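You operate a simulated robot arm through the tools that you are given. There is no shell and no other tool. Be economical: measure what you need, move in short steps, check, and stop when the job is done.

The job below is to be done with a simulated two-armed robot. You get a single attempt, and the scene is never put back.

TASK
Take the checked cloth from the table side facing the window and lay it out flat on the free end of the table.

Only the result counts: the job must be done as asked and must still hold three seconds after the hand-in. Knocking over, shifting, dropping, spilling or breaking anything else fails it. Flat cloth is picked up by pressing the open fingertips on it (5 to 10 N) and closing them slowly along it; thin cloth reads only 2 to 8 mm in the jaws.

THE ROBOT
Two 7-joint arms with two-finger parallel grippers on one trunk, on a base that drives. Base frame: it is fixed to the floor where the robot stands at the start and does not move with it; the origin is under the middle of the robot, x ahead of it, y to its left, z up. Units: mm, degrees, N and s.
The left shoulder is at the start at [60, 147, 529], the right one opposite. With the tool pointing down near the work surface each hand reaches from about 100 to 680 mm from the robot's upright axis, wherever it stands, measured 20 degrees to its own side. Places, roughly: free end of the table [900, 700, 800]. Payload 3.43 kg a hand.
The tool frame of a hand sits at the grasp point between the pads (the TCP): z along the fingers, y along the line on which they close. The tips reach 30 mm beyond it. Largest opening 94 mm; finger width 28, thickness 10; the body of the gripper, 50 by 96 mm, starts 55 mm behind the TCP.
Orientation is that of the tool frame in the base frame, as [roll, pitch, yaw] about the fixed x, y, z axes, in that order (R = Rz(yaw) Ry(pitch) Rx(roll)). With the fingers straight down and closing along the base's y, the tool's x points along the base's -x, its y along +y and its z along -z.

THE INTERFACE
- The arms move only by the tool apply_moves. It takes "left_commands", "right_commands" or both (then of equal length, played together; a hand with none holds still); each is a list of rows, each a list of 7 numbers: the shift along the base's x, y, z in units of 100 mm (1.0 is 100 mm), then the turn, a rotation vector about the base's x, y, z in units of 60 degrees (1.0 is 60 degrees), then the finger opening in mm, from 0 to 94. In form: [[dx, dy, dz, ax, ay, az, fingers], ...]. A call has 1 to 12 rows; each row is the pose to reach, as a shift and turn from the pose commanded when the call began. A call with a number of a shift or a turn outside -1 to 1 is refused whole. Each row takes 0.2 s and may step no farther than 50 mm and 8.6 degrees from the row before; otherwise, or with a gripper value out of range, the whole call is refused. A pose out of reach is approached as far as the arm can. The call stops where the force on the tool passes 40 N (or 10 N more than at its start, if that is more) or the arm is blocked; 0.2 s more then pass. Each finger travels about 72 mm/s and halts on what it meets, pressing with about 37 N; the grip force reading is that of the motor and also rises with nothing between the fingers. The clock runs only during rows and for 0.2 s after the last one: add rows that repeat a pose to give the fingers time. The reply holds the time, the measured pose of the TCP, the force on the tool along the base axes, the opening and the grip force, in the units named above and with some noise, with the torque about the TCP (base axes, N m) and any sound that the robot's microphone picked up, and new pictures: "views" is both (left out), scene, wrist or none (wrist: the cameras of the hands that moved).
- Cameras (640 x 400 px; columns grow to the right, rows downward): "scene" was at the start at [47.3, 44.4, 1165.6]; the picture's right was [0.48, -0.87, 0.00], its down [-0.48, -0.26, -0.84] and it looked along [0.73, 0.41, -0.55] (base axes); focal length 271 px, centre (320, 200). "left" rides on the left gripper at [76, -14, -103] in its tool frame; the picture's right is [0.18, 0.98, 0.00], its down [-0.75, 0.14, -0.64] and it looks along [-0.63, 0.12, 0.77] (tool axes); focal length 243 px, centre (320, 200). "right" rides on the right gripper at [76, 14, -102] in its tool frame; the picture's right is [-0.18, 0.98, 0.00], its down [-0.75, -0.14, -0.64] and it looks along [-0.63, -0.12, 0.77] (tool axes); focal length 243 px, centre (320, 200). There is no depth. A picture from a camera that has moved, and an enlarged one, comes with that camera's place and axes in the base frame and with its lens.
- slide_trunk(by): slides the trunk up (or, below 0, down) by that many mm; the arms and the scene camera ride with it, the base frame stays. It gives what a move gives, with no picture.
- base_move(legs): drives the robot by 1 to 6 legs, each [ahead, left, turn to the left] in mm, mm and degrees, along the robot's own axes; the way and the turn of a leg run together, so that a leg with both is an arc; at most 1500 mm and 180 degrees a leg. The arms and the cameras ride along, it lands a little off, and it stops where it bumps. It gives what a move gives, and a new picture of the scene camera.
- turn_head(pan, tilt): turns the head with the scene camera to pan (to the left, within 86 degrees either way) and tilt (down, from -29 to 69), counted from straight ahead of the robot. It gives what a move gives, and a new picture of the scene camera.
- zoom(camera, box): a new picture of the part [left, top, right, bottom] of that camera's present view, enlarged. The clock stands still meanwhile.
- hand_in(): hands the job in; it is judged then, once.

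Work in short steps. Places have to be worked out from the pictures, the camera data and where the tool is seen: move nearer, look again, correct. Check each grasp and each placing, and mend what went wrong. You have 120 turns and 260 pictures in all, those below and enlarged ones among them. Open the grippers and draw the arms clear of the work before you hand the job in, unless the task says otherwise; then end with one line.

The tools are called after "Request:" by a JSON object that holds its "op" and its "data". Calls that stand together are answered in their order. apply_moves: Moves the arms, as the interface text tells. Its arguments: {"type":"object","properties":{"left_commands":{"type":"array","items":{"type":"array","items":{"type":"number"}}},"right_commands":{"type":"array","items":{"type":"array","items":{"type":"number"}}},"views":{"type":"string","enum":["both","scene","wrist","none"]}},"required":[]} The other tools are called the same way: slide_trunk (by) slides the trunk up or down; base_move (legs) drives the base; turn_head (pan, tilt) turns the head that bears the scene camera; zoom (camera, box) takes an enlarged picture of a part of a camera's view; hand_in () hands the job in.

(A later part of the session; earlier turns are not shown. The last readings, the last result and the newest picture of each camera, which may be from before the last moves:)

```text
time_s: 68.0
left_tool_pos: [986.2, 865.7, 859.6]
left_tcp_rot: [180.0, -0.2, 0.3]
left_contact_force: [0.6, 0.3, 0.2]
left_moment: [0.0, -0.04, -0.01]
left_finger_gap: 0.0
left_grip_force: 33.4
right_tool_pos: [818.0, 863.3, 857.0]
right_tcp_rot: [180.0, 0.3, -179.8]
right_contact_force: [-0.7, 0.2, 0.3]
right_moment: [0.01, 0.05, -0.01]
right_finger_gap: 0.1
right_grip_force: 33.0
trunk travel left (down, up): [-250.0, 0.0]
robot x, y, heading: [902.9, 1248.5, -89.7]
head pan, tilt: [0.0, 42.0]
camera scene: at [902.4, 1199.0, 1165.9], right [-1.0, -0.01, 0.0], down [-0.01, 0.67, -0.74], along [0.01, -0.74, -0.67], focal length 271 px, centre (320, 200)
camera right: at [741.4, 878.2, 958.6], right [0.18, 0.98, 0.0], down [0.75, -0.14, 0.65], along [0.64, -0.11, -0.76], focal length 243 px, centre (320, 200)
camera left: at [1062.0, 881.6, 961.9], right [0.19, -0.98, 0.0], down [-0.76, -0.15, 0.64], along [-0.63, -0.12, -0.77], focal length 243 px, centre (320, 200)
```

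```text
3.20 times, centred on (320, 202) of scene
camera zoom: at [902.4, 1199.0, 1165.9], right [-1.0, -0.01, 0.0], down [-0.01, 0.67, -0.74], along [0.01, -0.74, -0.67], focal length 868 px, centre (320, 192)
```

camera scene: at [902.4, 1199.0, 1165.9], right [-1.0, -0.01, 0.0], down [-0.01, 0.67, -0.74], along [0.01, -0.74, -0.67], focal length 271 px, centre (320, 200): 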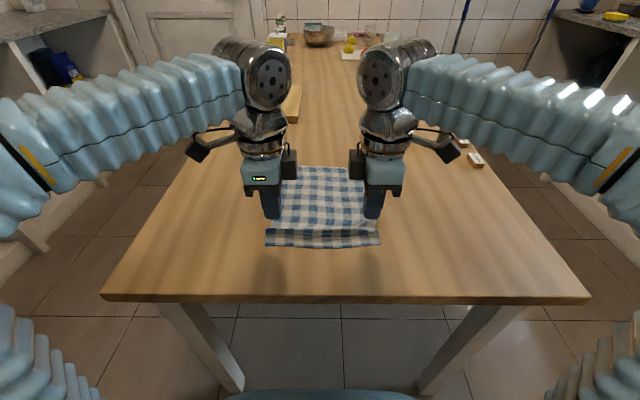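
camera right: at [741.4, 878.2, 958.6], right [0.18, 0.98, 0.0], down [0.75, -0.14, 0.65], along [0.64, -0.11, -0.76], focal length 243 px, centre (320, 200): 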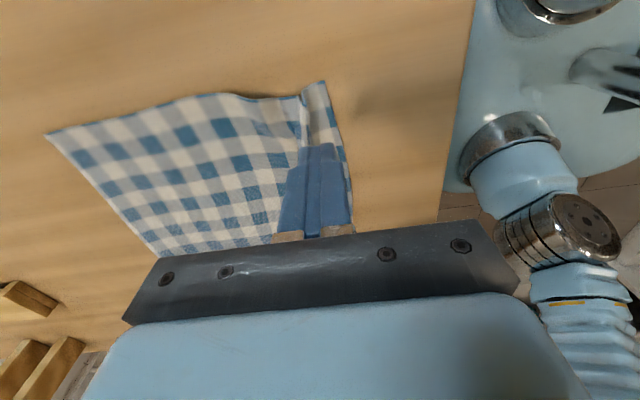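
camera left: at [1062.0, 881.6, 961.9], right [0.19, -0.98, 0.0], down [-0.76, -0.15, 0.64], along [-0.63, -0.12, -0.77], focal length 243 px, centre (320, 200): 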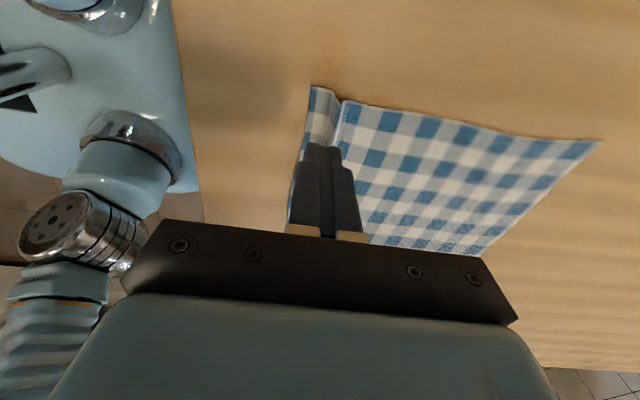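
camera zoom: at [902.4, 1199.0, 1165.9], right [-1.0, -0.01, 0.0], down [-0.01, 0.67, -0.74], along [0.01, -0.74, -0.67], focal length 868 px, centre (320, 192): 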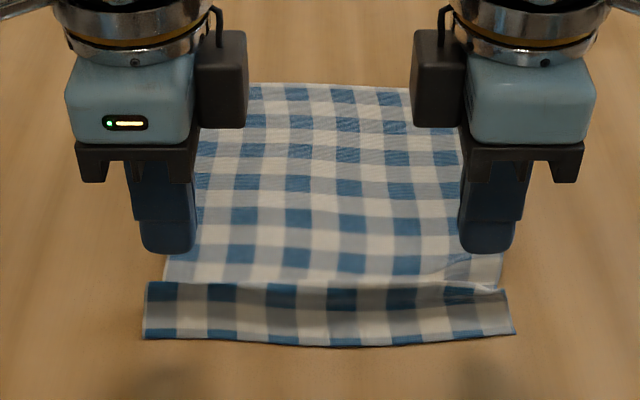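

The near edge (y≈883) has a ridge at y≈850, hiding ~25 mm of cloth. I lower the closed fingertips onto the lip at y≈870.

Request:
{"op": "apply_moves", "data": {"left_commands": [[0, 0.04, -0.2, 0, 0, 0, 0], [0, 0.04, -0.4, 0, 0, 0, 0], [0, 0.04, -0.55, 0, 0, 0, 0], [0, 0.04, -0.62, 0, 0, 0, 0], [0, 0.04, -0.65, 0, 0, 0, 0]], "right_commands": [[0, 0.06, -0.2, 0, 0, 0, 0], [0, 0.06, -0.4, 0, 0, 0, 0], [0, 0.06, -0.55, 0, 0, 0, 0], [0, 0.06, -0.61, 0, 0, 0, 0], [0, 0.06, -0.64, 0, 0, 0, 0]], "views": "wrist"}}

```text
time_s: 69.2
left_tool_pos: [986.3, 868.6, 793.3]
left_tcp_rot: [179.9, -0.3, 0.3]
left_contact_force: [0.1, 0.3, -0.1]
left_moment: [0.0, -0.01, 0.02]
left_finger_gap: 0.0
left_grip_force: 33.1
right_tool_pos: [817.6, 868.8, 792.3]
right_tcp_rot: [179.9, 0.3, -179.7]
right_contact_force: [0.9, -0.3, -0.6]
right_moment: [0.01, 0.0, 0.02]
right_finger_gap: 0.0
right_grip_force: 32.9
trunk travel left (down, up): [-250.0, 0.0]
robot x, y, heading: [904.4, 1252.3, -89.7]
head pan, tilt: [0.0, 42.0]
camera right: at [740.7, 883.2, 893.7], right [0.18, 0.98, 0.0], down [0.75, -0.14, 0.65], along [0.64, -0.11, -0.76], focal length 243 px, centre (320, 200)
camera left: at [1061.5, 885.4, 896.6], right [0.19, -0.98, 0.0], down [-0.76, -0.15, 0.64], along [-0.63, -0.12, -0.77], focal length 243 px, centre (320, 200)
```

right: 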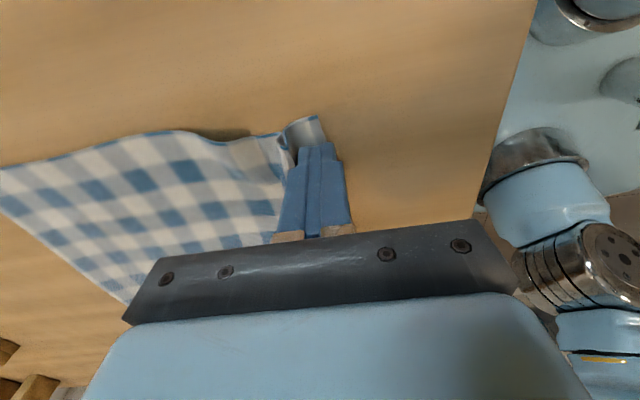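
left: 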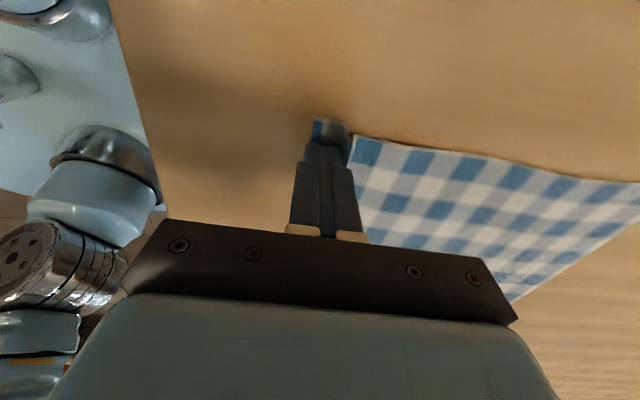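

Fingertips hover just over the lip. I press gently in 1–1.5 mm steps.

Request:
{"op": "apply_moves", "data": {"left_commands": [[0, -0.02, -0.01, 0, 0, 0, 0], [0, -0.02, -0.025, 0, 0, 0, 0]], "right_commands": [[0, -0.03, -0.01, 0, 0, 0, 0], [0, -0.03, -0.02, 0, 0, 0, 0]], "views": "none"}}

```text
time_s: 69.8
left_tool_pos: [986.7, 868.1, 791.7]
left_tcp_rot: [179.8, -0.4, 0.2]
left_contact_force: [0.3, 0.6, 4.7]
left_moment: [0.05, -0.01, -0.01]
left_finger_gap: 0.0
left_grip_force: 33.2
right_tool_pos: [817.7, 864.7, 792.1]
right_tcp_rot: [-180.0, 0.3, -179.7]
right_contact_force: [0.5, -0.2, 2.5]
right_moment: [0.02, 0.01, -0.02]
right_finger_gap: 0.0
right_grip_force: 32.7
trunk travel left (down, up): [-250.0, 0.0]
robot x, y, heading: [902.3, 1254.2, -89.6]
head pan, tilt: [0.0, 42.0]
```

Light contact (4.7 and 2.5 N). I press slightly more and draw both back 22 mm toward the robot.

Request:
{"op": "apply_moves", "data": {"left_commands": [[0, 0, -0.01, 0, 0, 0, 0], [0, 0.05, -0.01, 0, 0, 0, 0], [0, 0.1, -0.01, 0, 0, 0, 0], [0, 0.15, -0.01, 0, 0, 0, 0], [0, 0.2, -0.01, 0, 0, 0, 0], [0, 0.22, -0.01, 0, 0, 0, 0]], "right_commands": [[0, 0, -0.015, 0, 0, 0, 0], [0, 0.05, -0.015, 0, 0, 0, 0], [0, 0.1, -0.015, 0, 0, 0, 0], [0, 0.15, -0.015, 0, 0, 0, 0], [0, 0.2, -0.015, 0, 0, 0, 0], [0, 0.24, -0.015, 0, 0, 0, 0]], "views": "both"}}

```text
time_s: 71.2
left_tool_pos: [985.9, 889.8, 791.4]
left_tcp_rot: [179.8, -0.2, 0.3]
left_contact_force: [0.6, -7.2, 28.3]
left_moment: [-0.18, 0.08, 0.03]
left_finger_gap: 0.0
left_grip_force: 32.9
right_tool_pos: [816.8, 890.5, 792.1]
right_tcp_rot: [-179.8, 0.3, -179.7]
right_contact_force: [-0.8, -6.0, 21.5]
right_moment: [-0.12, 0.08, 0.01]
right_finger_gap: 0.0
right_grip_force: 33.3
trunk travel left (down, up): [-250.0, 0.0]
robot x, y, heading: [902.8, 1251.2, -89.6]
head pan, tilt: [0.0, 42.0]
camera scene: at [902.4, 1199.8, 1166.2], right [-1.0, -0.01, 0.0], down [-0.01, 0.67, -0.74], along [0.01, -0.74, -0.67], focal length 271 px, centre (320, 200)
camera right: at [740.9, 904.8, 891.8], right [0.18, 0.98, 0.0], down [0.75, -0.14, 0.65], along [0.64, -0.12, -0.76], focal length 243 px, centre (320, 200)
camera left: at [1061.6, 905.8, 894.2], right [0.19, -0.98, 0.0], down [-0.76, -0.14, 0.64], along [-0.63, -0.12, -0.77], focal length 243 px, centre (320, 200)
```

scene: 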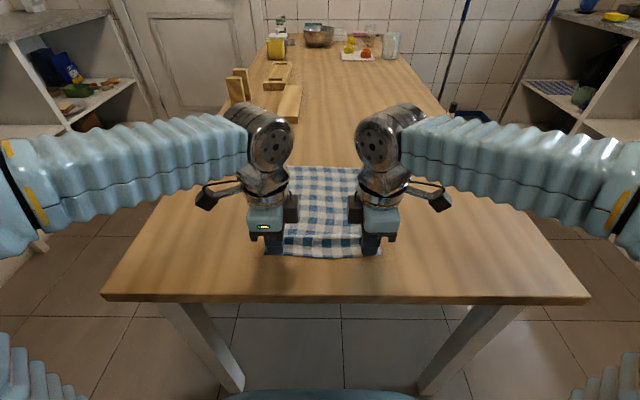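
right: 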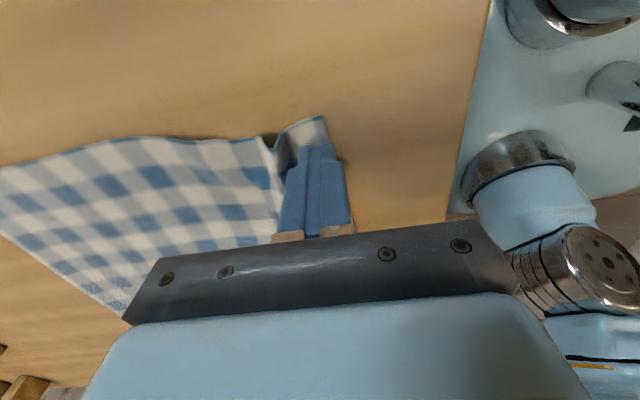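
left: 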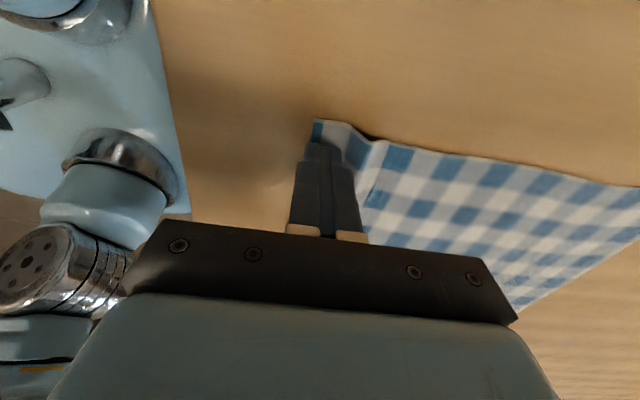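

The ridge is much reduced (cloth now spans y≈631–909). I ease the force by 1 mm, draw 10 mm more, then lift off to inspect.

Request:
{"op": "apply_moves", "data": {"left_commands": [[0, 0, 0.01, 0, 0, 0, 0], [0, 0.04, 0.01, 0, 0, 0, 0], [0, 0.08, 0.01, 0, 0, 0, 0], [0, 0.1, 0.01, 0, 0, 0, 0], [0, 0.1, 0.2, 0, 0, 0, 0], [0, 0.3, 0.6, 0, 0, 0, 0], [0, 0.7, 0.9, 0, 0, 0, 0]], "right_commands": [[0, 0, 0.005, 0, 0, 0, 0], [0, 0.04, 0.005, 0, 0, 0, 0], [0, 0.08, 0.005, 0, 0, 0, 0], [0, 0.1, 0.005, 0, 0, 0, 0], [0, 0.1, 0.2, 0, 0, 0, 0], [0, 0.3, 0.6, 0, 0, 0, 0], [0, 0.7, 0.9, 0, 0, 0, 0]], "views": "both"}}

Request:
{"op": "zoom", "data": {"camera": "scene", "box": [220, 140, 420, 265]}}

```text
time_s: 72.8
left_tool_pos: [985.9, 958.6, 880.1]
left_tcp_rot: [-179.9, -0.2, 0.3]
left_contact_force: [-0.6, -0.9, 0.4]
left_moment: [0.05, -0.03, 0.02]
left_finger_gap: 0.0
left_grip_force: 32.9
right_tool_pos: [818.2, 960.0, 880.6]
right_tcp_rot: [180.0, 0.2, -179.6]
right_contact_force: [-0.4, -0.5, 0.4]
right_moment: [0.03, 0.01, 0.01]
right_finger_gap: 0.1
right_grip_force: 33.0
trunk travel left (down, up): [-250.0, 0.0]
robot x, y, heading: [898.7, 1250.7, -89.5]
head pan, tilt: [0.0, 42.0]
camera scene: at [902.4, 1198.2, 1165.7], right [-1.0, -0.01, 0.0], down [-0.01, 0.67, -0.74], along [0.01, -0.74, -0.67], focal length 271 px, centre (320, 200)
camera right: at [740.7, 974.6, 981.0], right [0.18, 0.98, 0.0], down [0.75, -0.14, 0.64], along [0.63, -0.11, -0.76], focal length 243 px, centre (320, 200)
camera left: at [1061.3, 974.8, 982.9], right [0.19, -0.98, 0.0], down [-0.76, -0.15, 0.64], along [-0.63, -0.12, -0.77], focal length 243 px, centre (320, 200)
```

scene: 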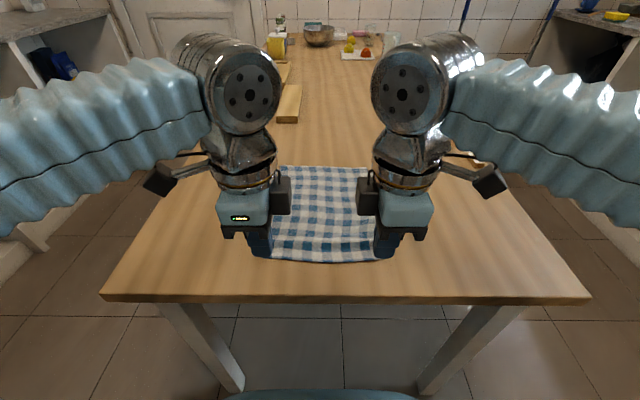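
right: 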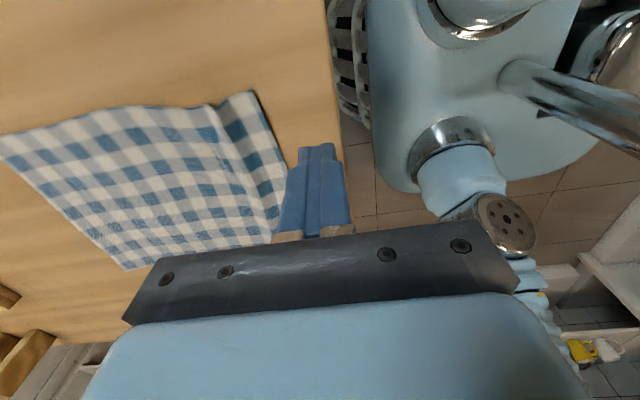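
left: 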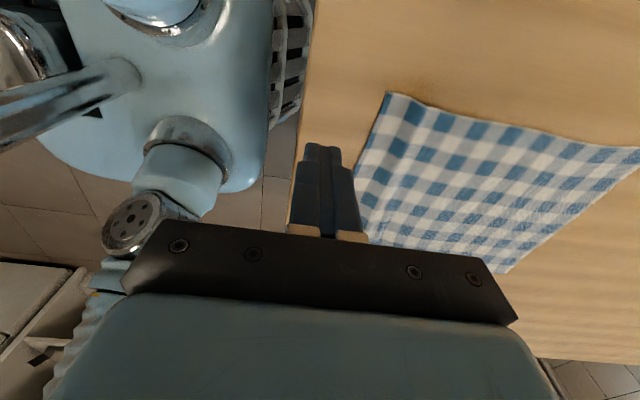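

```text
3.20 times, centred on (320, 202) of scene
camera zoom: at [902.4, 1198.2, 1165.7], right [-1.0, -0.01, 0.0], down [-0.01, 0.67, -0.74], along [0.01, -0.74, -0.67], focal length 868 px, centre (320, 192)
```

zoom: 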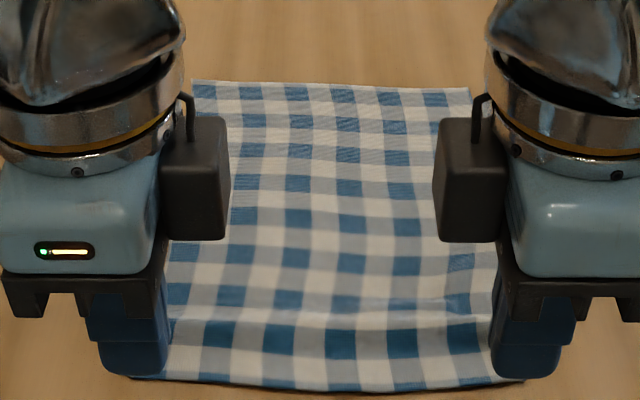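

Almost flat: a faint ridge remains near the robot-side edge, and the cloth slid to about y 640–907, a bit short of the goal centre. I will press on its far corners and draw it away from me ~60 mm, which both stretches it and centres it. First I move the hands forward with fingers tilted 30°.

Request:
{"op": "apply_moves", "data": {"left_commands": [[0, -0.25, 0, -0.13, 0, 0, 0], [0, -0.5, 0, -0.26, 0, 0, 0], [0, -0.75, 0, -0.39, 0, 0, 0], [0, -1.0, 0, -0.5, 0, 0, 0]], "right_commands": [[0, -0.25, 0, -0.13, 0, 0, 0], [0, -0.5, 0, -0.26, 0, 0, 0], [0, -0.75, 0, -0.39, 0, 0, 0], [0, -1.0, 0, -0.5, 0, 0, 0]], "views": "none"}}

Request:
{"op": "apply_moves", "data": {"left_commands": [[0, -0.33, 0, 0, 0, 0, 0], [0, -0.66, 0, 0, 0, 0, 0], [0, -1.0, 0, 0, 0, 0, 0]], "right_commands": [[0, -0.33, 0, 0, 0, 0, 0], [0, -0.66, 0, 0, 0, 0, 0], [0, -1.0, 0, 0, 0, 0, 0]], "views": "none"}}

Request:
{"op": "apply_moves", "data": {"left_commands": [[0, -0.33, -0.1, 0, 0, 0, 0], [0, -0.66, -0.2, 0, 0, 0, 0], [0, -0.8, -0.4, 0, 0, 0, 0]], "right_commands": [[0, -0.33, -0.1, 0, 0, 0, 0], [0, -0.66, -0.2, 0, 0, 0, 0], [0, -0.8, -0.4, 0, 0, 0, 0]], "views": "both"}}

```text
time_s: 73.8
left_tool_pos: [984.9, 858.2, 880.9]
left_tcp_rot: [149.9, -0.2, 0.4]
left_contact_force: [0.3, 0.4, -0.1]
left_moment: [0.0, 0.02, 0.01]
left_finger_gap: 0.1
left_grip_force: 32.6
right_tool_pos: [817.3, 859.6, 879.4]
right_tcp_rot: [-150.0, 0.1, -179.6]
right_contact_force: [0.4, -0.1, -0.4]
right_moment: [0.0, -0.03, 0.01]
right_finger_gap: 0.2
right_grip_force: 32.9
trunk travel left (down, up): [-250.0, 0.0]
robot x, y, heading: [899.4, 1253.2, -89.5]
head pan, tilt: [0.0, 42.0]
```

```text
time_s: 74.6
left_tool_pos: [986.0, 760.0, 880.6]
left_tcp_rot: [150.0, -0.2, 0.3]
left_contact_force: [-0.8, 0.4, 0.2]
left_moment: [-0.01, 0.02, 0.02]
left_finger_gap: 0.0
left_grip_force: 33.1
right_tool_pos: [816.2, 758.9, 879.4]
right_tcp_rot: [-150.0, 0.1, -179.7]
right_contact_force: [0.0, 0.3, -0.3]
right_moment: [0.0, -0.02, 0.0]
right_finger_gap: 0.0
right_grip_force: 33.4
trunk travel left (down, up): [-250.0, 0.0]
robot x, y, heading: [902.7, 1251.6, -89.6]
head pan, tilt: [0.0, 42.0]
```

```text
time_s: 75.4
left_tool_pos: [986.8, 679.2, 839.0]
left_tcp_rot: [149.9, -0.1, 0.5]
left_contact_force: [-0.1, 0.0, 0.3]
left_moment: [-0.02, 0.0, -0.03]
left_finger_gap: 0.1
left_grip_force: 32.5
right_tool_pos: [817.7, 678.4, 841.0]
right_tcp_rot: [-150.1, 0.2, -179.5]
right_contact_force: [-0.6, -0.3, -0.4]
right_moment: [-0.02, 0.03, 0.02]
right_finger_gap: 0.0
right_grip_force: 32.9
trunk travel left (down, up): [-250.0, 0.0]
robot x, y, heading: [901.3, 1257.2, -89.6]
head pan, tilt: [0.0, 42.0]
camera scene: at [902.4, 1198.7, 1165.9], right [-1.0, -0.01, 0.0], down [-0.01, 0.67, -0.74], along [0.01, -0.74, -0.67], focal length 271 px, centre (320, 200)
camera right: at [740.9, 742.8, 919.6], right [0.18, 0.85, -0.49], down [0.75, 0.2, 0.63], along [0.64, -0.48, -0.6], focal length 243 px, centre (320, 200)
camera left: at [1061.2, 744.8, 921.1], right [0.19, -0.85, 0.49], down [-0.76, 0.19, 0.63], along [-0.63, -0.49, -0.61], focal length 243 px, centre (320, 200)
```

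scene: 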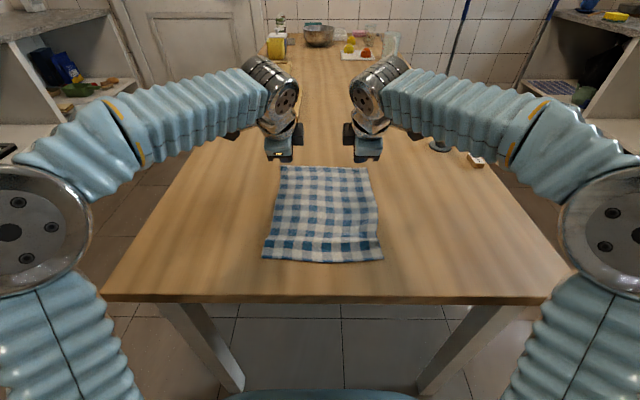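
right: 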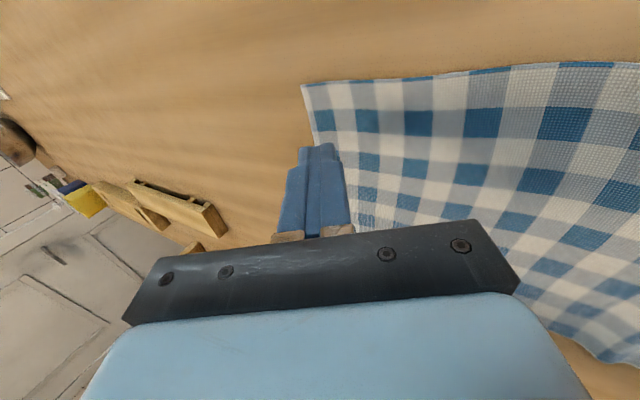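
left: 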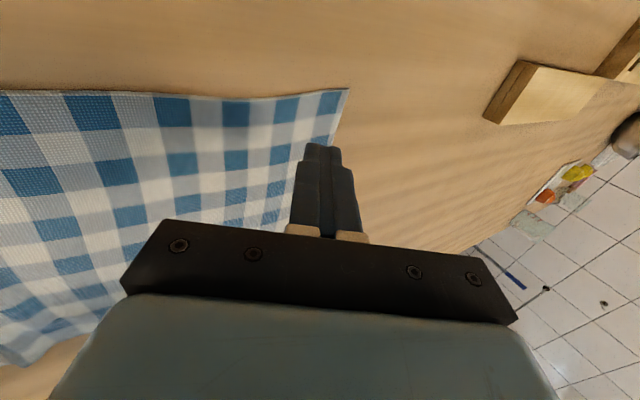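

Far edge is at y≈624 and near edge at ≈907. I place the tips at y≈645 and lower onto the far edge area.

Request:
{"op": "apply_moves", "data": {"left_commands": [[0, -0.27, -0.1, 0, 0, 0, 0], [0, -0.27, -0.25, 0, 0, 0, 0], [0, -0.27, -0.38, 0, 0, 0, 0], [0, -0.27, -0.42, 0, 0, 0, 0]], "right_commands": [[0, -0.27, -0.1, 0, 0, 0, 0], [0, -0.27, -0.25, 0, 0, 0, 0], [0, -0.27, -0.4, 0, 0, 0, 0], [0, -0.27, -0.44, 0, 0, 0, 0]], "views": "wrist"}}

```text
time_s: 76.4
left_tool_pos: [985.5, 651.8, 796.7]
left_tcp_rot: [149.9, -0.1, 0.5]
left_contact_force: [1.1, -0.2, 0.2]
left_moment: [-0.02, 0.02, -0.01]
left_finger_gap: 0.0
left_grip_force: 33.0
right_tool_pos: [817.0, 650.8, 794.7]
right_tcp_rot: [-149.9, 0.1, -179.6]
right_contact_force: [-0.2, 0.7, 0.7]
right_moment: [-0.03, -0.02, 0.02]
right_finger_gap: 0.0
right_grip_force: 32.9
trunk travel left (down, up): [-250.0, 0.0]
robot x, y, heading: [900.5, 1251.6, -89.7]
head pan, tilt: [0.0, 42.0]
camera right: at [740.9, 716.1, 875.6], right [0.18, 0.85, -0.49], down [0.75, 0.2, 0.63], along [0.64, -0.48, -0.6], focal length 243 px, centre (320, 200)
camera left: at [1061.5, 717.3, 879.3], right [0.19, -0.85, 0.49], down [-0.76, 0.19, 0.63], along [-0.63, -0.49, -0.61], focal length 243 px, centre (320, 200)
```

right: 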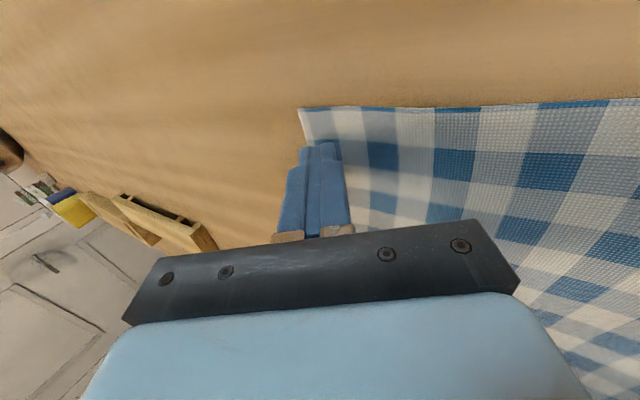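
left: 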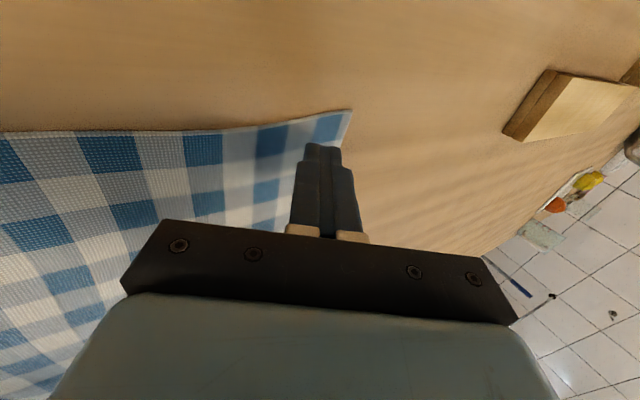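

Tips are over the far corners' cloth. I press down in small steps until about 6–10 N.

Request:
{"op": "apply_moves", "data": {"left_commands": [[0, 0, -0.02, 0, 0, 0, 0], [0, 0, -0.04, 0, 0, 0, 0]], "right_commands": [[0, 0, -0.01, 0, 0, 0, 0], [0, 0, -0.02, 0, 0, 0, 0]], "views": "none"}}

```text
time_s: 77.0
left_tool_pos: [985.2, 652.9, 794.4]
left_tcp_rot: [149.9, 0.0, 0.4]
left_contact_force: [-0.3, -0.4, 0.1]
left_moment: [0.01, 0.04, -0.01]
left_finger_gap: 0.0
left_grip_force: 32.9
right_tool_pos: [816.7, 652.7, 794.6]
right_tcp_rot: [-150.1, 0.0, -179.5]
right_contact_force: [-0.7, 0.2, 0.0]
right_moment: [-0.01, -0.01, 0.01]
right_finger_gap: 0.2
right_grip_force: 33.1
trunk travel left (down, up): [-250.0, 0.0]
robot x, y, heading: [901.3, 1252.6, -89.6]
head pan, tilt: [0.0, 42.0]
```

Request:
{"op": "apply_moves", "data": {"left_commands": [[0, 0, -0.015, 0, 0, 0, 0], [0, 0, -0.03, 0, 0, 0, 0]], "right_commands": [[0, 0, -0.015, 0, 0, 0, 0], [0, 0, -0.03, 0, 0, 0, 0]], "views": "none"}}

```text
time_s: 77.6
left_tool_pos: [986.2, 652.6, 792.6]
left_tcp_rot: [149.9, -0.1, 0.3]
left_contact_force: [0.2, -0.7, 4.7]
left_moment: [-0.03, -0.05, 0.04]
left_finger_gap: 0.0
left_grip_force: 33.4
right_tool_pos: [817.4, 653.1, 791.5]
right_tcp_rot: [-150.0, 0.2, -179.6]
right_contact_force: [-1.5, -0.7, 3.2]
right_moment: [-0.05, 0.03, -0.04]
right_finger_gap: 0.0
right_grip_force: 33.1
trunk travel left (down, up): [-250.0, 0.0]
robot x, y, heading: [897.5, 1251.2, -89.6]
head pan, tilt: [0.0, 42.0]
```

Light contact. I press 1 mm more and draw the cloth away by 40 mm slowly, watching the forces.

Request:
{"op": "apply_moves", "data": {"left_commands": [[0, 0, -0.01, 0, 0, 0, 0], [0, -0.05, -0.01, 0, 0, 0, 0], [0, -0.1, -0.01, 0, 0, 0, 0], [0, -0.15, -0.01, 0, 0, 0, 0], [0, -0.2, -0.01, 0, 0, 0, 0], [0, -0.25, -0.01, 0, 0, 0, 0], [0, -0.3, -0.01, 0, 0, 0, 0], [0, -0.35, -0.01, 0, 0, 0, 0], [0, -0.4, -0.01, 0, 0, 0, 0]], "right_commands": [[0, 0, -0.01, 0, 0, 0, 0], [0, -0.05, -0.01, 0, 0, 0, 0], [0, -0.1, -0.01, 0, 0, 0, 0], [0, -0.15, -0.01, 0, 0, 0, 0], [0, -0.2, -0.01, 0, 0, 0, 0], [0, -0.25, -0.01, 0, 0, 0, 0], [0, -0.3, -0.01, 0, 0, 0, 0], [0, -0.35, -0.01, 0, 0, 0, 0], [0, -0.4, -0.01, 0, 0, 0, 0]], "views": "both"}}

```text
time_s: 79.6
left_tool_pos: [985.9, 613.4, 791.2]
left_tcp_rot: [149.9, 0.0, 0.5]
left_contact_force: [-1.1, 2.3, 12.5]
left_moment: [-0.03, -0.1, 0.01]
left_finger_gap: 0.0
left_grip_force: 33.0
right_tool_pos: [816.4, 613.6, 792.1]
right_tcp_rot: [-149.9, 0.2, -179.5]
right_contact_force: [0.4, 2.5, 12.8]
right_moment: [-0.01, -0.06, 0.06]
right_finger_gap: 0.0
right_grip_force: 33.2
trunk travel left (down, up): [-250.0, 0.0]
robot x, y, heading: [902.1, 1252.8, -89.5]
head pan, tilt: [0.0, 42.0]
camera scene: at [902.4, 1201.0, 1166.0], right [-1.0, -0.01, 0.0], down [-0.01, 0.67, -0.74], along [0.01, -0.74, -0.67], focal length 271 px, centre (320, 200)
camera right: at [741.3, 678.0, 871.4], right [0.18, 0.85, -0.49], down [0.75, 0.21, 0.63], along [0.64, -0.48, -0.6], focal length 243 px, centre (320, 200)
camera left: at [1061.5, 679.1, 873.3], right [0.19, -0.85, 0.49], down [-0.76, 0.2, 0.63], along [-0.63, -0.49, -0.6], focal length 243 px, centre (320, 200)
```

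scene: 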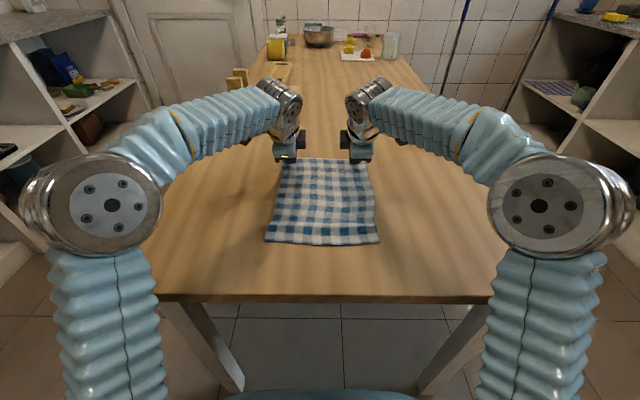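
right: 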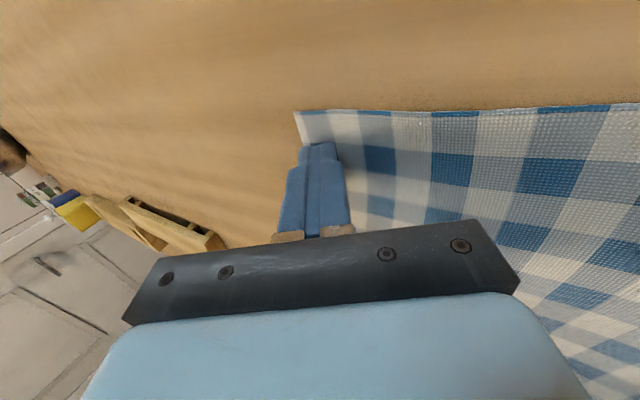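
left: 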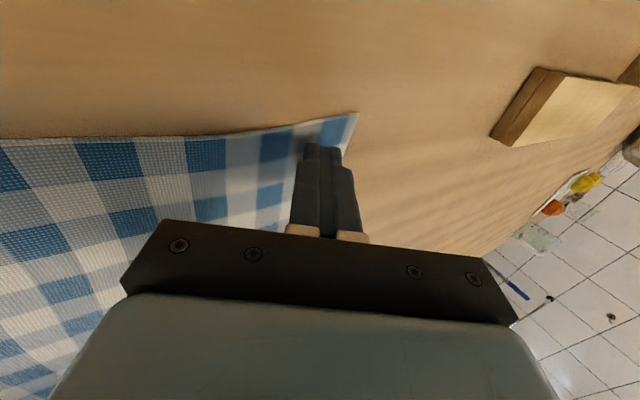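

The cloth followed: it now spans roughly y 585–868, centred near (900,725). That is good; I lift off, withdraw the hands and inspect.

Request:
{"op": "apply_moves", "data": {"left_commands": [[0, 0, 0.1, 0, 0, 0, 0], [0, 0, 0.35, 0, 0, 0, 0], [0, 0.3, 0.7, 0, 0, 0, 0], [0, 0.7, 0.9, 0, 0, 0, 0], [0, 1.0, 1.0, 0, 0, 0, 0]], "right_commands": [[0, 0, 0.1, 0, 0, 0, 0], [0, 0, 0.35, 0, 0, 0, 0], [0, 0.3, 0.7, 0, 0, 0, 0], [0, 0.7, 0.9, 0, 0, 0, 0], [0, 1.0, 1.0, 0, 0, 0, 0]], "views": "none"}}

Request:
{"op": "apply_moves", "data": {"left_commands": [[0.2, 0.3, 0, 0, 0, 0, 0], [0.4, 0.7, 0.2, 0, 0, 0, 0], [0.6, 1.0, 0.2, 0, 0, 0, 0]], "right_commands": [[-0.2, 0.3, 0, 0, 0, 0, 0], [-0.4, 0.7, 0.2, 0, 0, 0, 0], [-0.6, 1.0, 0.2, 0, 0, 0, 0]], "views": "both"}}

Request:
{"op": "zoom", "data": {"camera": "scene", "box": [220, 140, 420, 265]}}

```text
time_s: 80.8
left_tool_pos: [987.3, 713.2, 889.7]
left_tcp_rot: [150.1, 0.0, 0.4]
left_contact_force: [0.3, -1.0, -0.1]
left_moment: [0.0, 0.01, 0.01]
left_finger_gap: 0.1
left_grip_force: 33.0
right_tool_pos: [816.3, 714.3, 890.6]
right_tcp_rot: [-150.0, 0.2, -179.6]
right_contact_force: [0.0, -0.5, 0.7]
right_moment: [0.0, -0.01, 0.01]
right_finger_gap: 0.0
right_grip_force: 33.1
trunk travel left (down, up): [-250.0, 0.0]
robot x, y, heading: [901.9, 1253.0, -89.3]
head pan, tilt: [0.0, 42.0]
```

```text
time_s: 81.6
left_tool_pos: [1045.4, 812.8, 910.2]
left_tcp_rot: [150.0, -0.1, 0.4]
left_contact_force: [-0.5, -0.1, 0.2]
left_moment: [0.01, 0.01, 0.03]
left_finger_gap: 0.1
left_grip_force: 33.0
right_tool_pos: [757.4, 811.9, 909.9]
right_tcp_rot: [-150.0, 0.1, -179.4]
right_contact_force: [0.6, 0.2, -0.4]
right_moment: [0.0, -0.04, 0.02]
right_finger_gap: 0.0
right_grip_force: 33.0
trunk travel left (down, up): [-250.0, 0.0]
robot x, y, heading: [901.9, 1250.6, -89.6]
head pan, tilt: [0.0, 42.0]
camera scene: at [902.4, 1198.6, 1165.9], right [-1.0, -0.01, 0.0], down [-0.01, 0.67, -0.74], along [0.01, -0.74, -0.67], focal length 271 px, centre (320, 200)
camera right: at [681.2, 875.9, 990.8], right [0.18, 0.85, -0.49], down [0.75, 0.2, 0.63], along [0.64, -0.48, -0.6], focal length 243 px, centre (320, 200)
camera left: at [1120.9, 877.9, 991.7], right [0.19, -0.85, 0.49], down [-0.76, 0.19, 0.63], along [-0.63, -0.49, -0.61], focal length 243 px, centre (320, 200)
```

scene: 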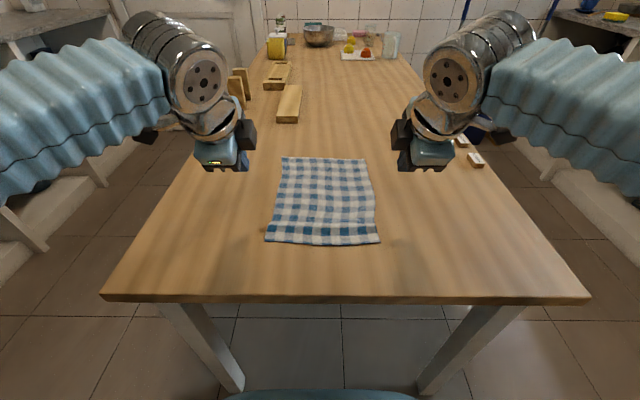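
right: 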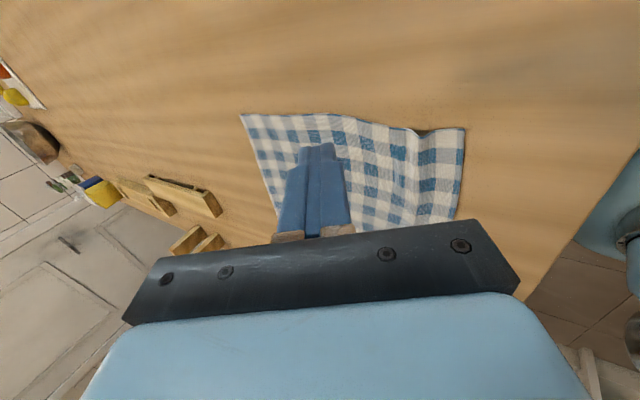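
left: 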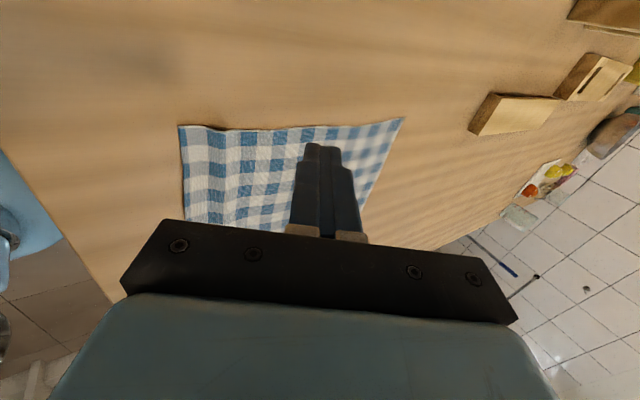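

```text
3.20 times, centred on (320, 202) of scene
camera zoom: at [902.4, 1198.6, 1165.9], right [-1.0, -0.01, 0.0], down [-0.01, 0.67, -0.74], along [0.01, -0.74, -0.67], focal length 868 px, centre (320, 192)
```

zoom: 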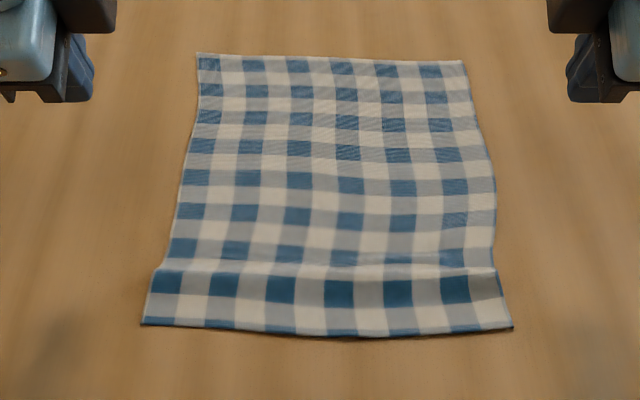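

Quite flat; a slight ridge remains about 40 mm from the near edge, mainly on the right. I'll anchor the middle with the left hand and stretch the right near corner; first I untilt and position.

Request:
{"op": "apply_moves", "data": {"left_commands": [[-0.15, -0.05, 0, 0.13, 0, 0, 0], [-0.3, -0.1, 0, 0.26, 0, 0, 0], [-0.45, -0.2, 0, 0.39, 0, 0, 0], [-0.6, -0.25, -0.2, 0.5, 0, 0, 0]], "right_commands": [[0.15, 0.12, 0, 0.13, 0, 0, 0], [0.3, 0.24, 0, 0.26, 0, 0, 0], [0.45, 0.36, 0, 0.39, 0, 0, 0], [0.55, 0.48, -0.2, 0.5, 0, 0, 0]], "views": "none"}}

Request:
{"op": "apply_moves", "data": {"left_commands": [[-0.3, 0, 0, 0, 0, 0, 0], [-0.5, 0, -0.3, 0, 0, 0, 0], [-0.5, 0, -0.7, 0, 0, 0, 0], [-0.5, 0, -0.93, 0, 0, 0, 0]], "right_commands": [[0, 0, -0.2, 0, 0, 0, 0], [0, 0, -0.5, 0, 0, 0, 0], [0, 0, -0.75, 0, 0, 0, 0], [0, 0, -0.92, 0, 0, 0, 0]], "views": "both"}}

```text
time_s: 82.6
left_tool_pos: [985.1, 787.5, 889.8]
left_tcp_rot: [-179.9, -0.2, 0.3]
left_contact_force: [-0.6, -0.4, -0.2]
left_moment: [-0.01, -0.01, -0.02]
left_finger_gap: 0.0
left_grip_force: 33.2
right_tool_pos: [812.3, 859.8, 890.8]
right_tcp_rot: [179.9, 0.4, -179.7]
right_contact_force: [-0.6, 0.4, 0.2]
right_moment: [-0.03, -0.03, -0.02]
right_finger_gap: 0.0
right_grip_force: 32.9
trunk travel left (down, up): [-250.0, 0.0]
robot x, y, heading: [908.3, 1253.1, -89.1]
head pan, tilt: [0.0, 42.0]
```

```text
time_s: 83.6
left_tool_pos: [935.7, 787.0, 797.9]
left_tcp_rot: [-180.0, -0.1, 0.4]
left_contact_force: [0.1, 0.0, 0.4]
left_moment: [0.02, -0.02, 0.03]
left_finger_gap: 0.0
left_grip_force: 32.8
right_tool_pos: [812.0, 859.3, 796.0]
right_tcp_rot: [179.9, 0.4, -179.8]
right_contact_force: [0.0, 0.1, -0.5]
right_moment: [-0.01, 0.04, 0.0]
right_finger_gap: 0.0
right_grip_force: 33.0
trunk travel left (down, up): [-250.0, 0.0]
robot x, y, heading: [898.6, 1251.9, -89.5]
head pan, tilt: [0.0, 42.0]
camera scene: at [902.4, 1198.7, 1165.9], right [-1.0, -0.01, 0.0], down [-0.01, 0.67, -0.74], along [0.01, -0.74, -0.67], focal length 271 px, centre (320, 200)
camera right: at [736.1, 874.8, 897.2], right [0.18, 0.98, 0.0], down [0.75, -0.14, 0.65], along [0.64, -0.11, -0.76], focal length 243 px, centre (320, 200)
camera left: at [1011.5, 802.7, 900.3], right [0.19, -0.98, 0.0], down [-0.76, -0.15, 0.64], along [-0.63, -0.12, -0.77], focal length 243 px, centre (320, 200)
```

scene: 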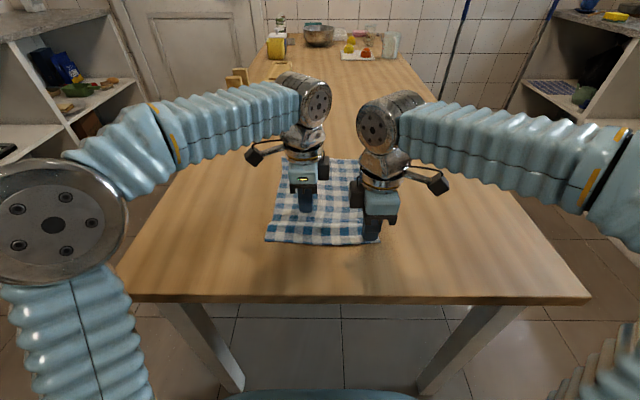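
right: 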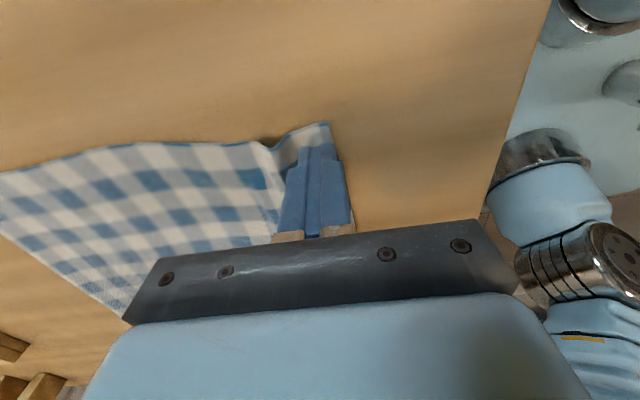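
left: 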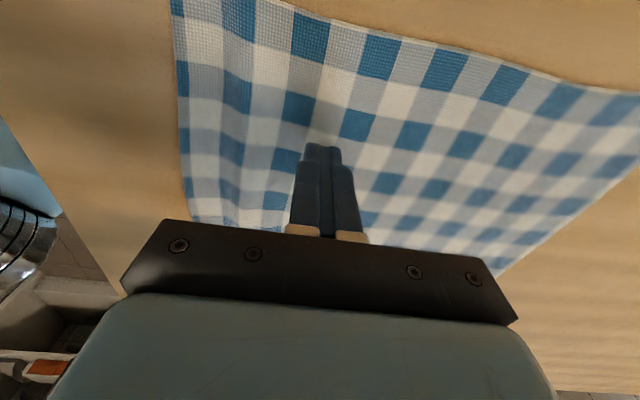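

Positions are right: left over the cloth's middle, right on the near-right lip. I press both down in small steps and then draw the right one back 14 mm.

Request:
{"op": "apply_moves", "data": {"left_commands": [[0, 0, -0.03, 0, 0, 0, 0], [0, 0, -0.05, 0, 0, 0, 0], [0, 0, -0.065, 0, 0, 0, 0]], "right_commands": [[0, 0, -0.02, 0, 0, 0, 0], [0, 0, -0.035, 0, 0, 0, 0], [0, 0, -0.045, 0, 0, 0, 0]], "views": "none"}}

```text
time_s: 84.4
left_tool_pos: [936.5, 787.9, 791.1]
left_tcp_rot: [179.8, -0.2, 0.4]
left_contact_force: [1.5, -0.5, 6.0]
left_moment: [-0.01, 0.01, -0.01]
left_finger_gap: 0.0
left_grip_force: 33.2
right_tool_pos: [811.3, 860.2, 793.1]
right_tcp_rot: [-179.9, 0.3, -179.7]
right_contact_force: [0.2, 0.0, 0.1]
right_moment: [-0.01, 0.0, -0.02]
right_finger_gap: 0.2
right_grip_force: 33.6
trunk travel left (down, up): [-250.0, 0.0]
robot x, y, heading: [903.7, 1250.0, -89.6]
head pan, tilt: [0.0, 42.0]
```

Left presses 6 N; right needs ~2 mm more before the draw.

Request:
{"op": "apply_moves", "data": {"left_commands": [[0, 0, -0.005, 0, 0, 0, 0], [0, 0, -0.005, 0, 0, 0, 0], [0, 0, -0.005, 0, 0, 0, 0], [0, 0, -0.005, 0, 0, 0, 0], [0, 0, -0.005, 0, 0, 0, 0], [0, 0, -0.005, 0, 0, 0, 0]], "right_commands": [[0, 0, -0.015, 0, 0, 0, 0], [0, 0, -0.025, 0, 0, 0, 0], [0, 0.04, -0.025, 0, 0, 0, 0], [0, 0.08, -0.025, 0, 0, 0, 0], [-0.01, 0.12, -0.025, 0, 0, 0, 0], [-0.02, 0.15, -0.025, 0, 0, 0, 0]], "views": "both"}}

```text
time_s: 85.8
left_tool_pos: [937.1, 788.7, 791.8]
left_tcp_rot: [179.9, -0.2, 0.2]
left_contact_force: [0.5, -5.8, 22.8]
left_moment: [-0.14, 0.14, 0.0]
left_finger_gap: 0.0
left_grip_force: 33.1
right_tool_pos: [811.1, 876.0, 791.7]
right_tcp_rot: [-180.0, 0.3, -179.7]
right_contact_force: [0.8, -2.3, 6.0]
right_moment: [-0.09, -0.01, 0.01]
right_finger_gap: 0.0
right_grip_force: 33.0
trunk travel left (down, up): [-250.0, 0.0]
robot x, y, heading: [904.0, 1250.5, -89.2]
head pan, tilt: [0.0, 42.0]
camera scene: at [902.5, 1199.6, 1166.1], right [-1.0, -0.01, 0.0], down [-0.01, 0.67, -0.74], along [0.01, -0.74, -0.67], focal length 271 px, centre (320, 200)
camera right: at [734.2, 890.3, 892.1], right [0.18, 0.98, 0.0], down [0.75, -0.14, 0.65], along [0.64, -0.11, -0.76], focal length 243 px, centre (320, 200)
camera left: at [1011.6, 803.7, 894.0], right [0.19, -0.98, 0.0], down [-0.76, -0.14, 0.64], along [-0.63, -0.12, -0.77], focal length 243 px, centre (320, 200)
```

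scene: 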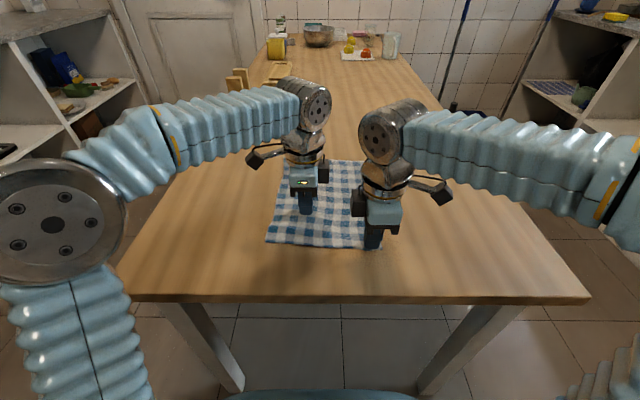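
right: 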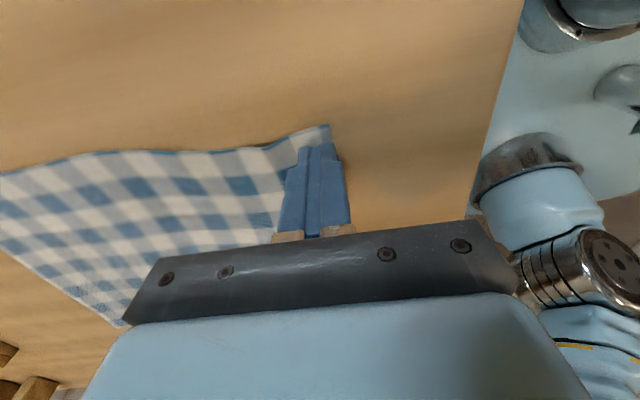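
left: 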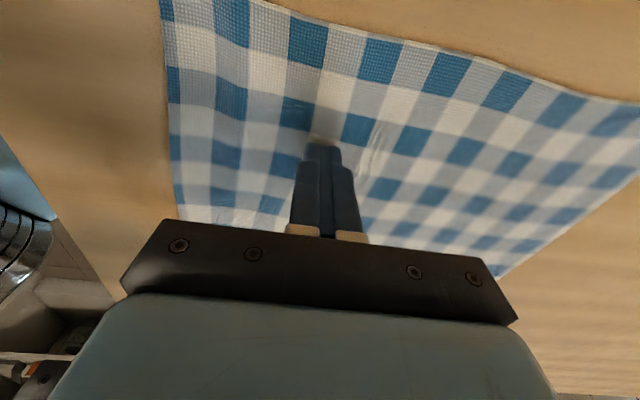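

The right-side ridge has flattened. I lift both off and check the near view.

Request:
{"op": "apply_moves", "data": {"left_commands": [[0, 0, 0.1, 0, 0, 0, 0], [0, 0, 0.4, 0, 0, 0, 0], [0.3, 0.3, 0.7, 0, 0, 0, 0], [0.6, 0.6, 0.8, 0, 0, 0, 0], [0.9, 0.9, 0.9, 0, 0, 0, 0]], "right_commands": [[0, 0, 0.1, 0, 0, 0, 0], [0, 0, 0.4, 0, 0, 0, 0], [-0.3, 0.3, 0.7, 0, 0, 0, 0], [-0.6, 0.5, 0.8, 0, 0, 0, 0], [-0.9, 0.6, 0.9, 0, 0, 0, 0]], "views": "both"}}

Request:
{"op": "zoom", "data": {"camera": "scene", "box": [220, 140, 420, 265]}}

```text
refused: row 3 steps farther than a row can; nothing moved
```

```text
3.20 times, centred on (320, 202) of scene
camera zoom: at [902.5, 1199.6, 1166.1], right [-1.0, -0.01, 0.0], down [-0.01, 0.67, -0.74], along [0.01, -0.74, -0.67], focal length 868 px, centre (320, 192)
```

zoom: 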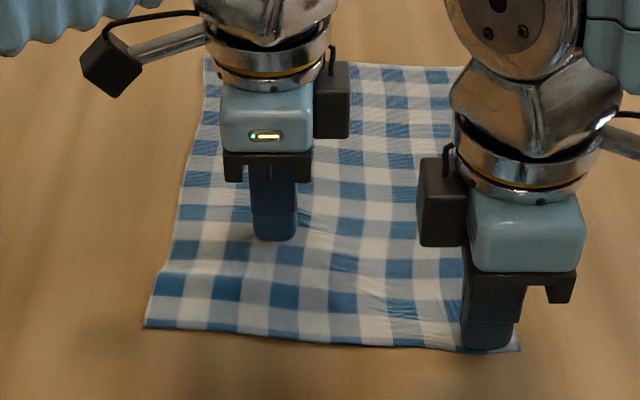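

The step was too long; I repeat with shorter rows.

Request:
{"op": "apply_moves", "data": {"left_commands": [[0, 0, 0.1, 0, 0, 0, 0], [0, 0, 0.4, 0, 0, 0, 0], [0.2, 0.2, 0.7, 0, 0, 0, 0], [0.5, 0.4, 0.8, 0, 0, 0, 0], [0.8, 0.7, 0.9, 0, 0, 0, 0]], "right_commands": [[0, 0, 0.1, 0, 0, 0, 0], [0, 0, 0.4, 0, 0, 0, 0], [-0.2, 0.1, 0.7, 0, 0, 0, 0], [-0.5, 0.2, 0.8, 0, 0, 0, 0], [-0.8, 0.3, 0.9, 0, 0, 0, 0]], "views": "both"}}

Request:
{"op": "zoom", "data": {"camera": "scene", "box": [220, 140, 420, 265]}}

```text
time_s: 87.0
left_tool_pos: [1016.0, 856.8, 879.7]
left_tcp_rot: [180.0, -0.2, 0.3]
left_contact_force: [0.0, -0.1, 0.9]
left_moment: [0.0, 0.01, 0.01]
left_finger_gap: 0.3
left_grip_force: 33.0
right_tool_pos: [730.3, 905.4, 880.9]
right_tcp_rot: [-180.0, 0.4, -179.6]
right_contact_force: [-0.5, -0.6, 0.1]
right_moment: [0.04, 0.0, -0.02]
right_finger_gap: 0.0
right_grip_force: 33.0
trunk travel left (down, up): [-250.0, 0.0]
robot x, y, heading: [903.4, 1251.1, -89.6]
head pan, tilt: [0.0, 42.0]
camera scene: at [902.3, 1198.4, 1165.8], right [-1.0, -0.01, 0.0], down [-0.01, 0.67, -0.74], along [0.01, -0.74, -0.67], focal length 271 px, centre (320, 200)
camera right: at [653.3, 919.4, 981.3], right [0.18, 0.98, 0.0], down [0.75, -0.14, 0.65], along [0.64, -0.11, -0.76], focal length 243 px, centre (320, 200)
camera left: at [1092.1, 873.1, 982.5], right [0.19, -0.98, 0.0], down [-0.76, -0.15, 0.64], along [-0.63, -0.12, -0.77], focal length 243 px, centre (320, 200)
```

scene: 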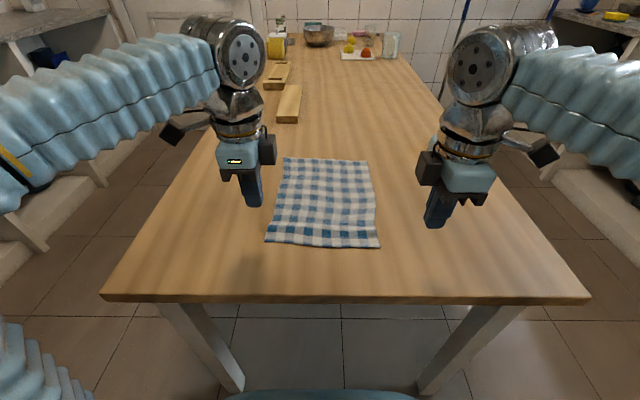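
right: 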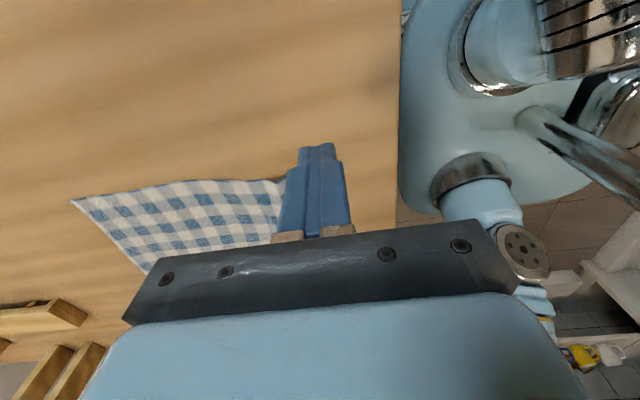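
left: 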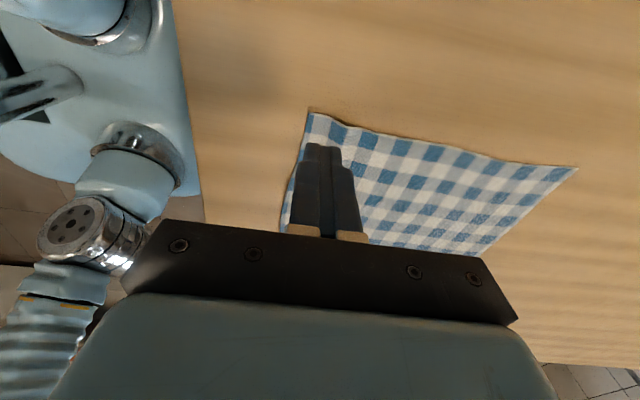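

```text
3.20 times, centred on (320, 202) of scene
camera zoom: at [902.3, 1198.4, 1165.8], right [-1.0, -0.01, 0.0], down [-0.01, 0.67, -0.74], along [0.01, -0.74, -0.67], focal length 868 px, centre (320, 192)
```

zoom: 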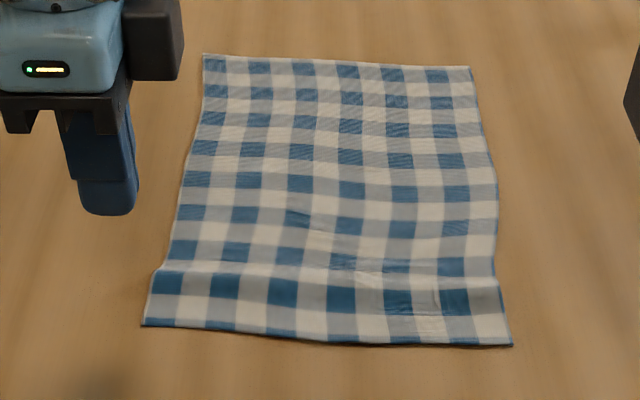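

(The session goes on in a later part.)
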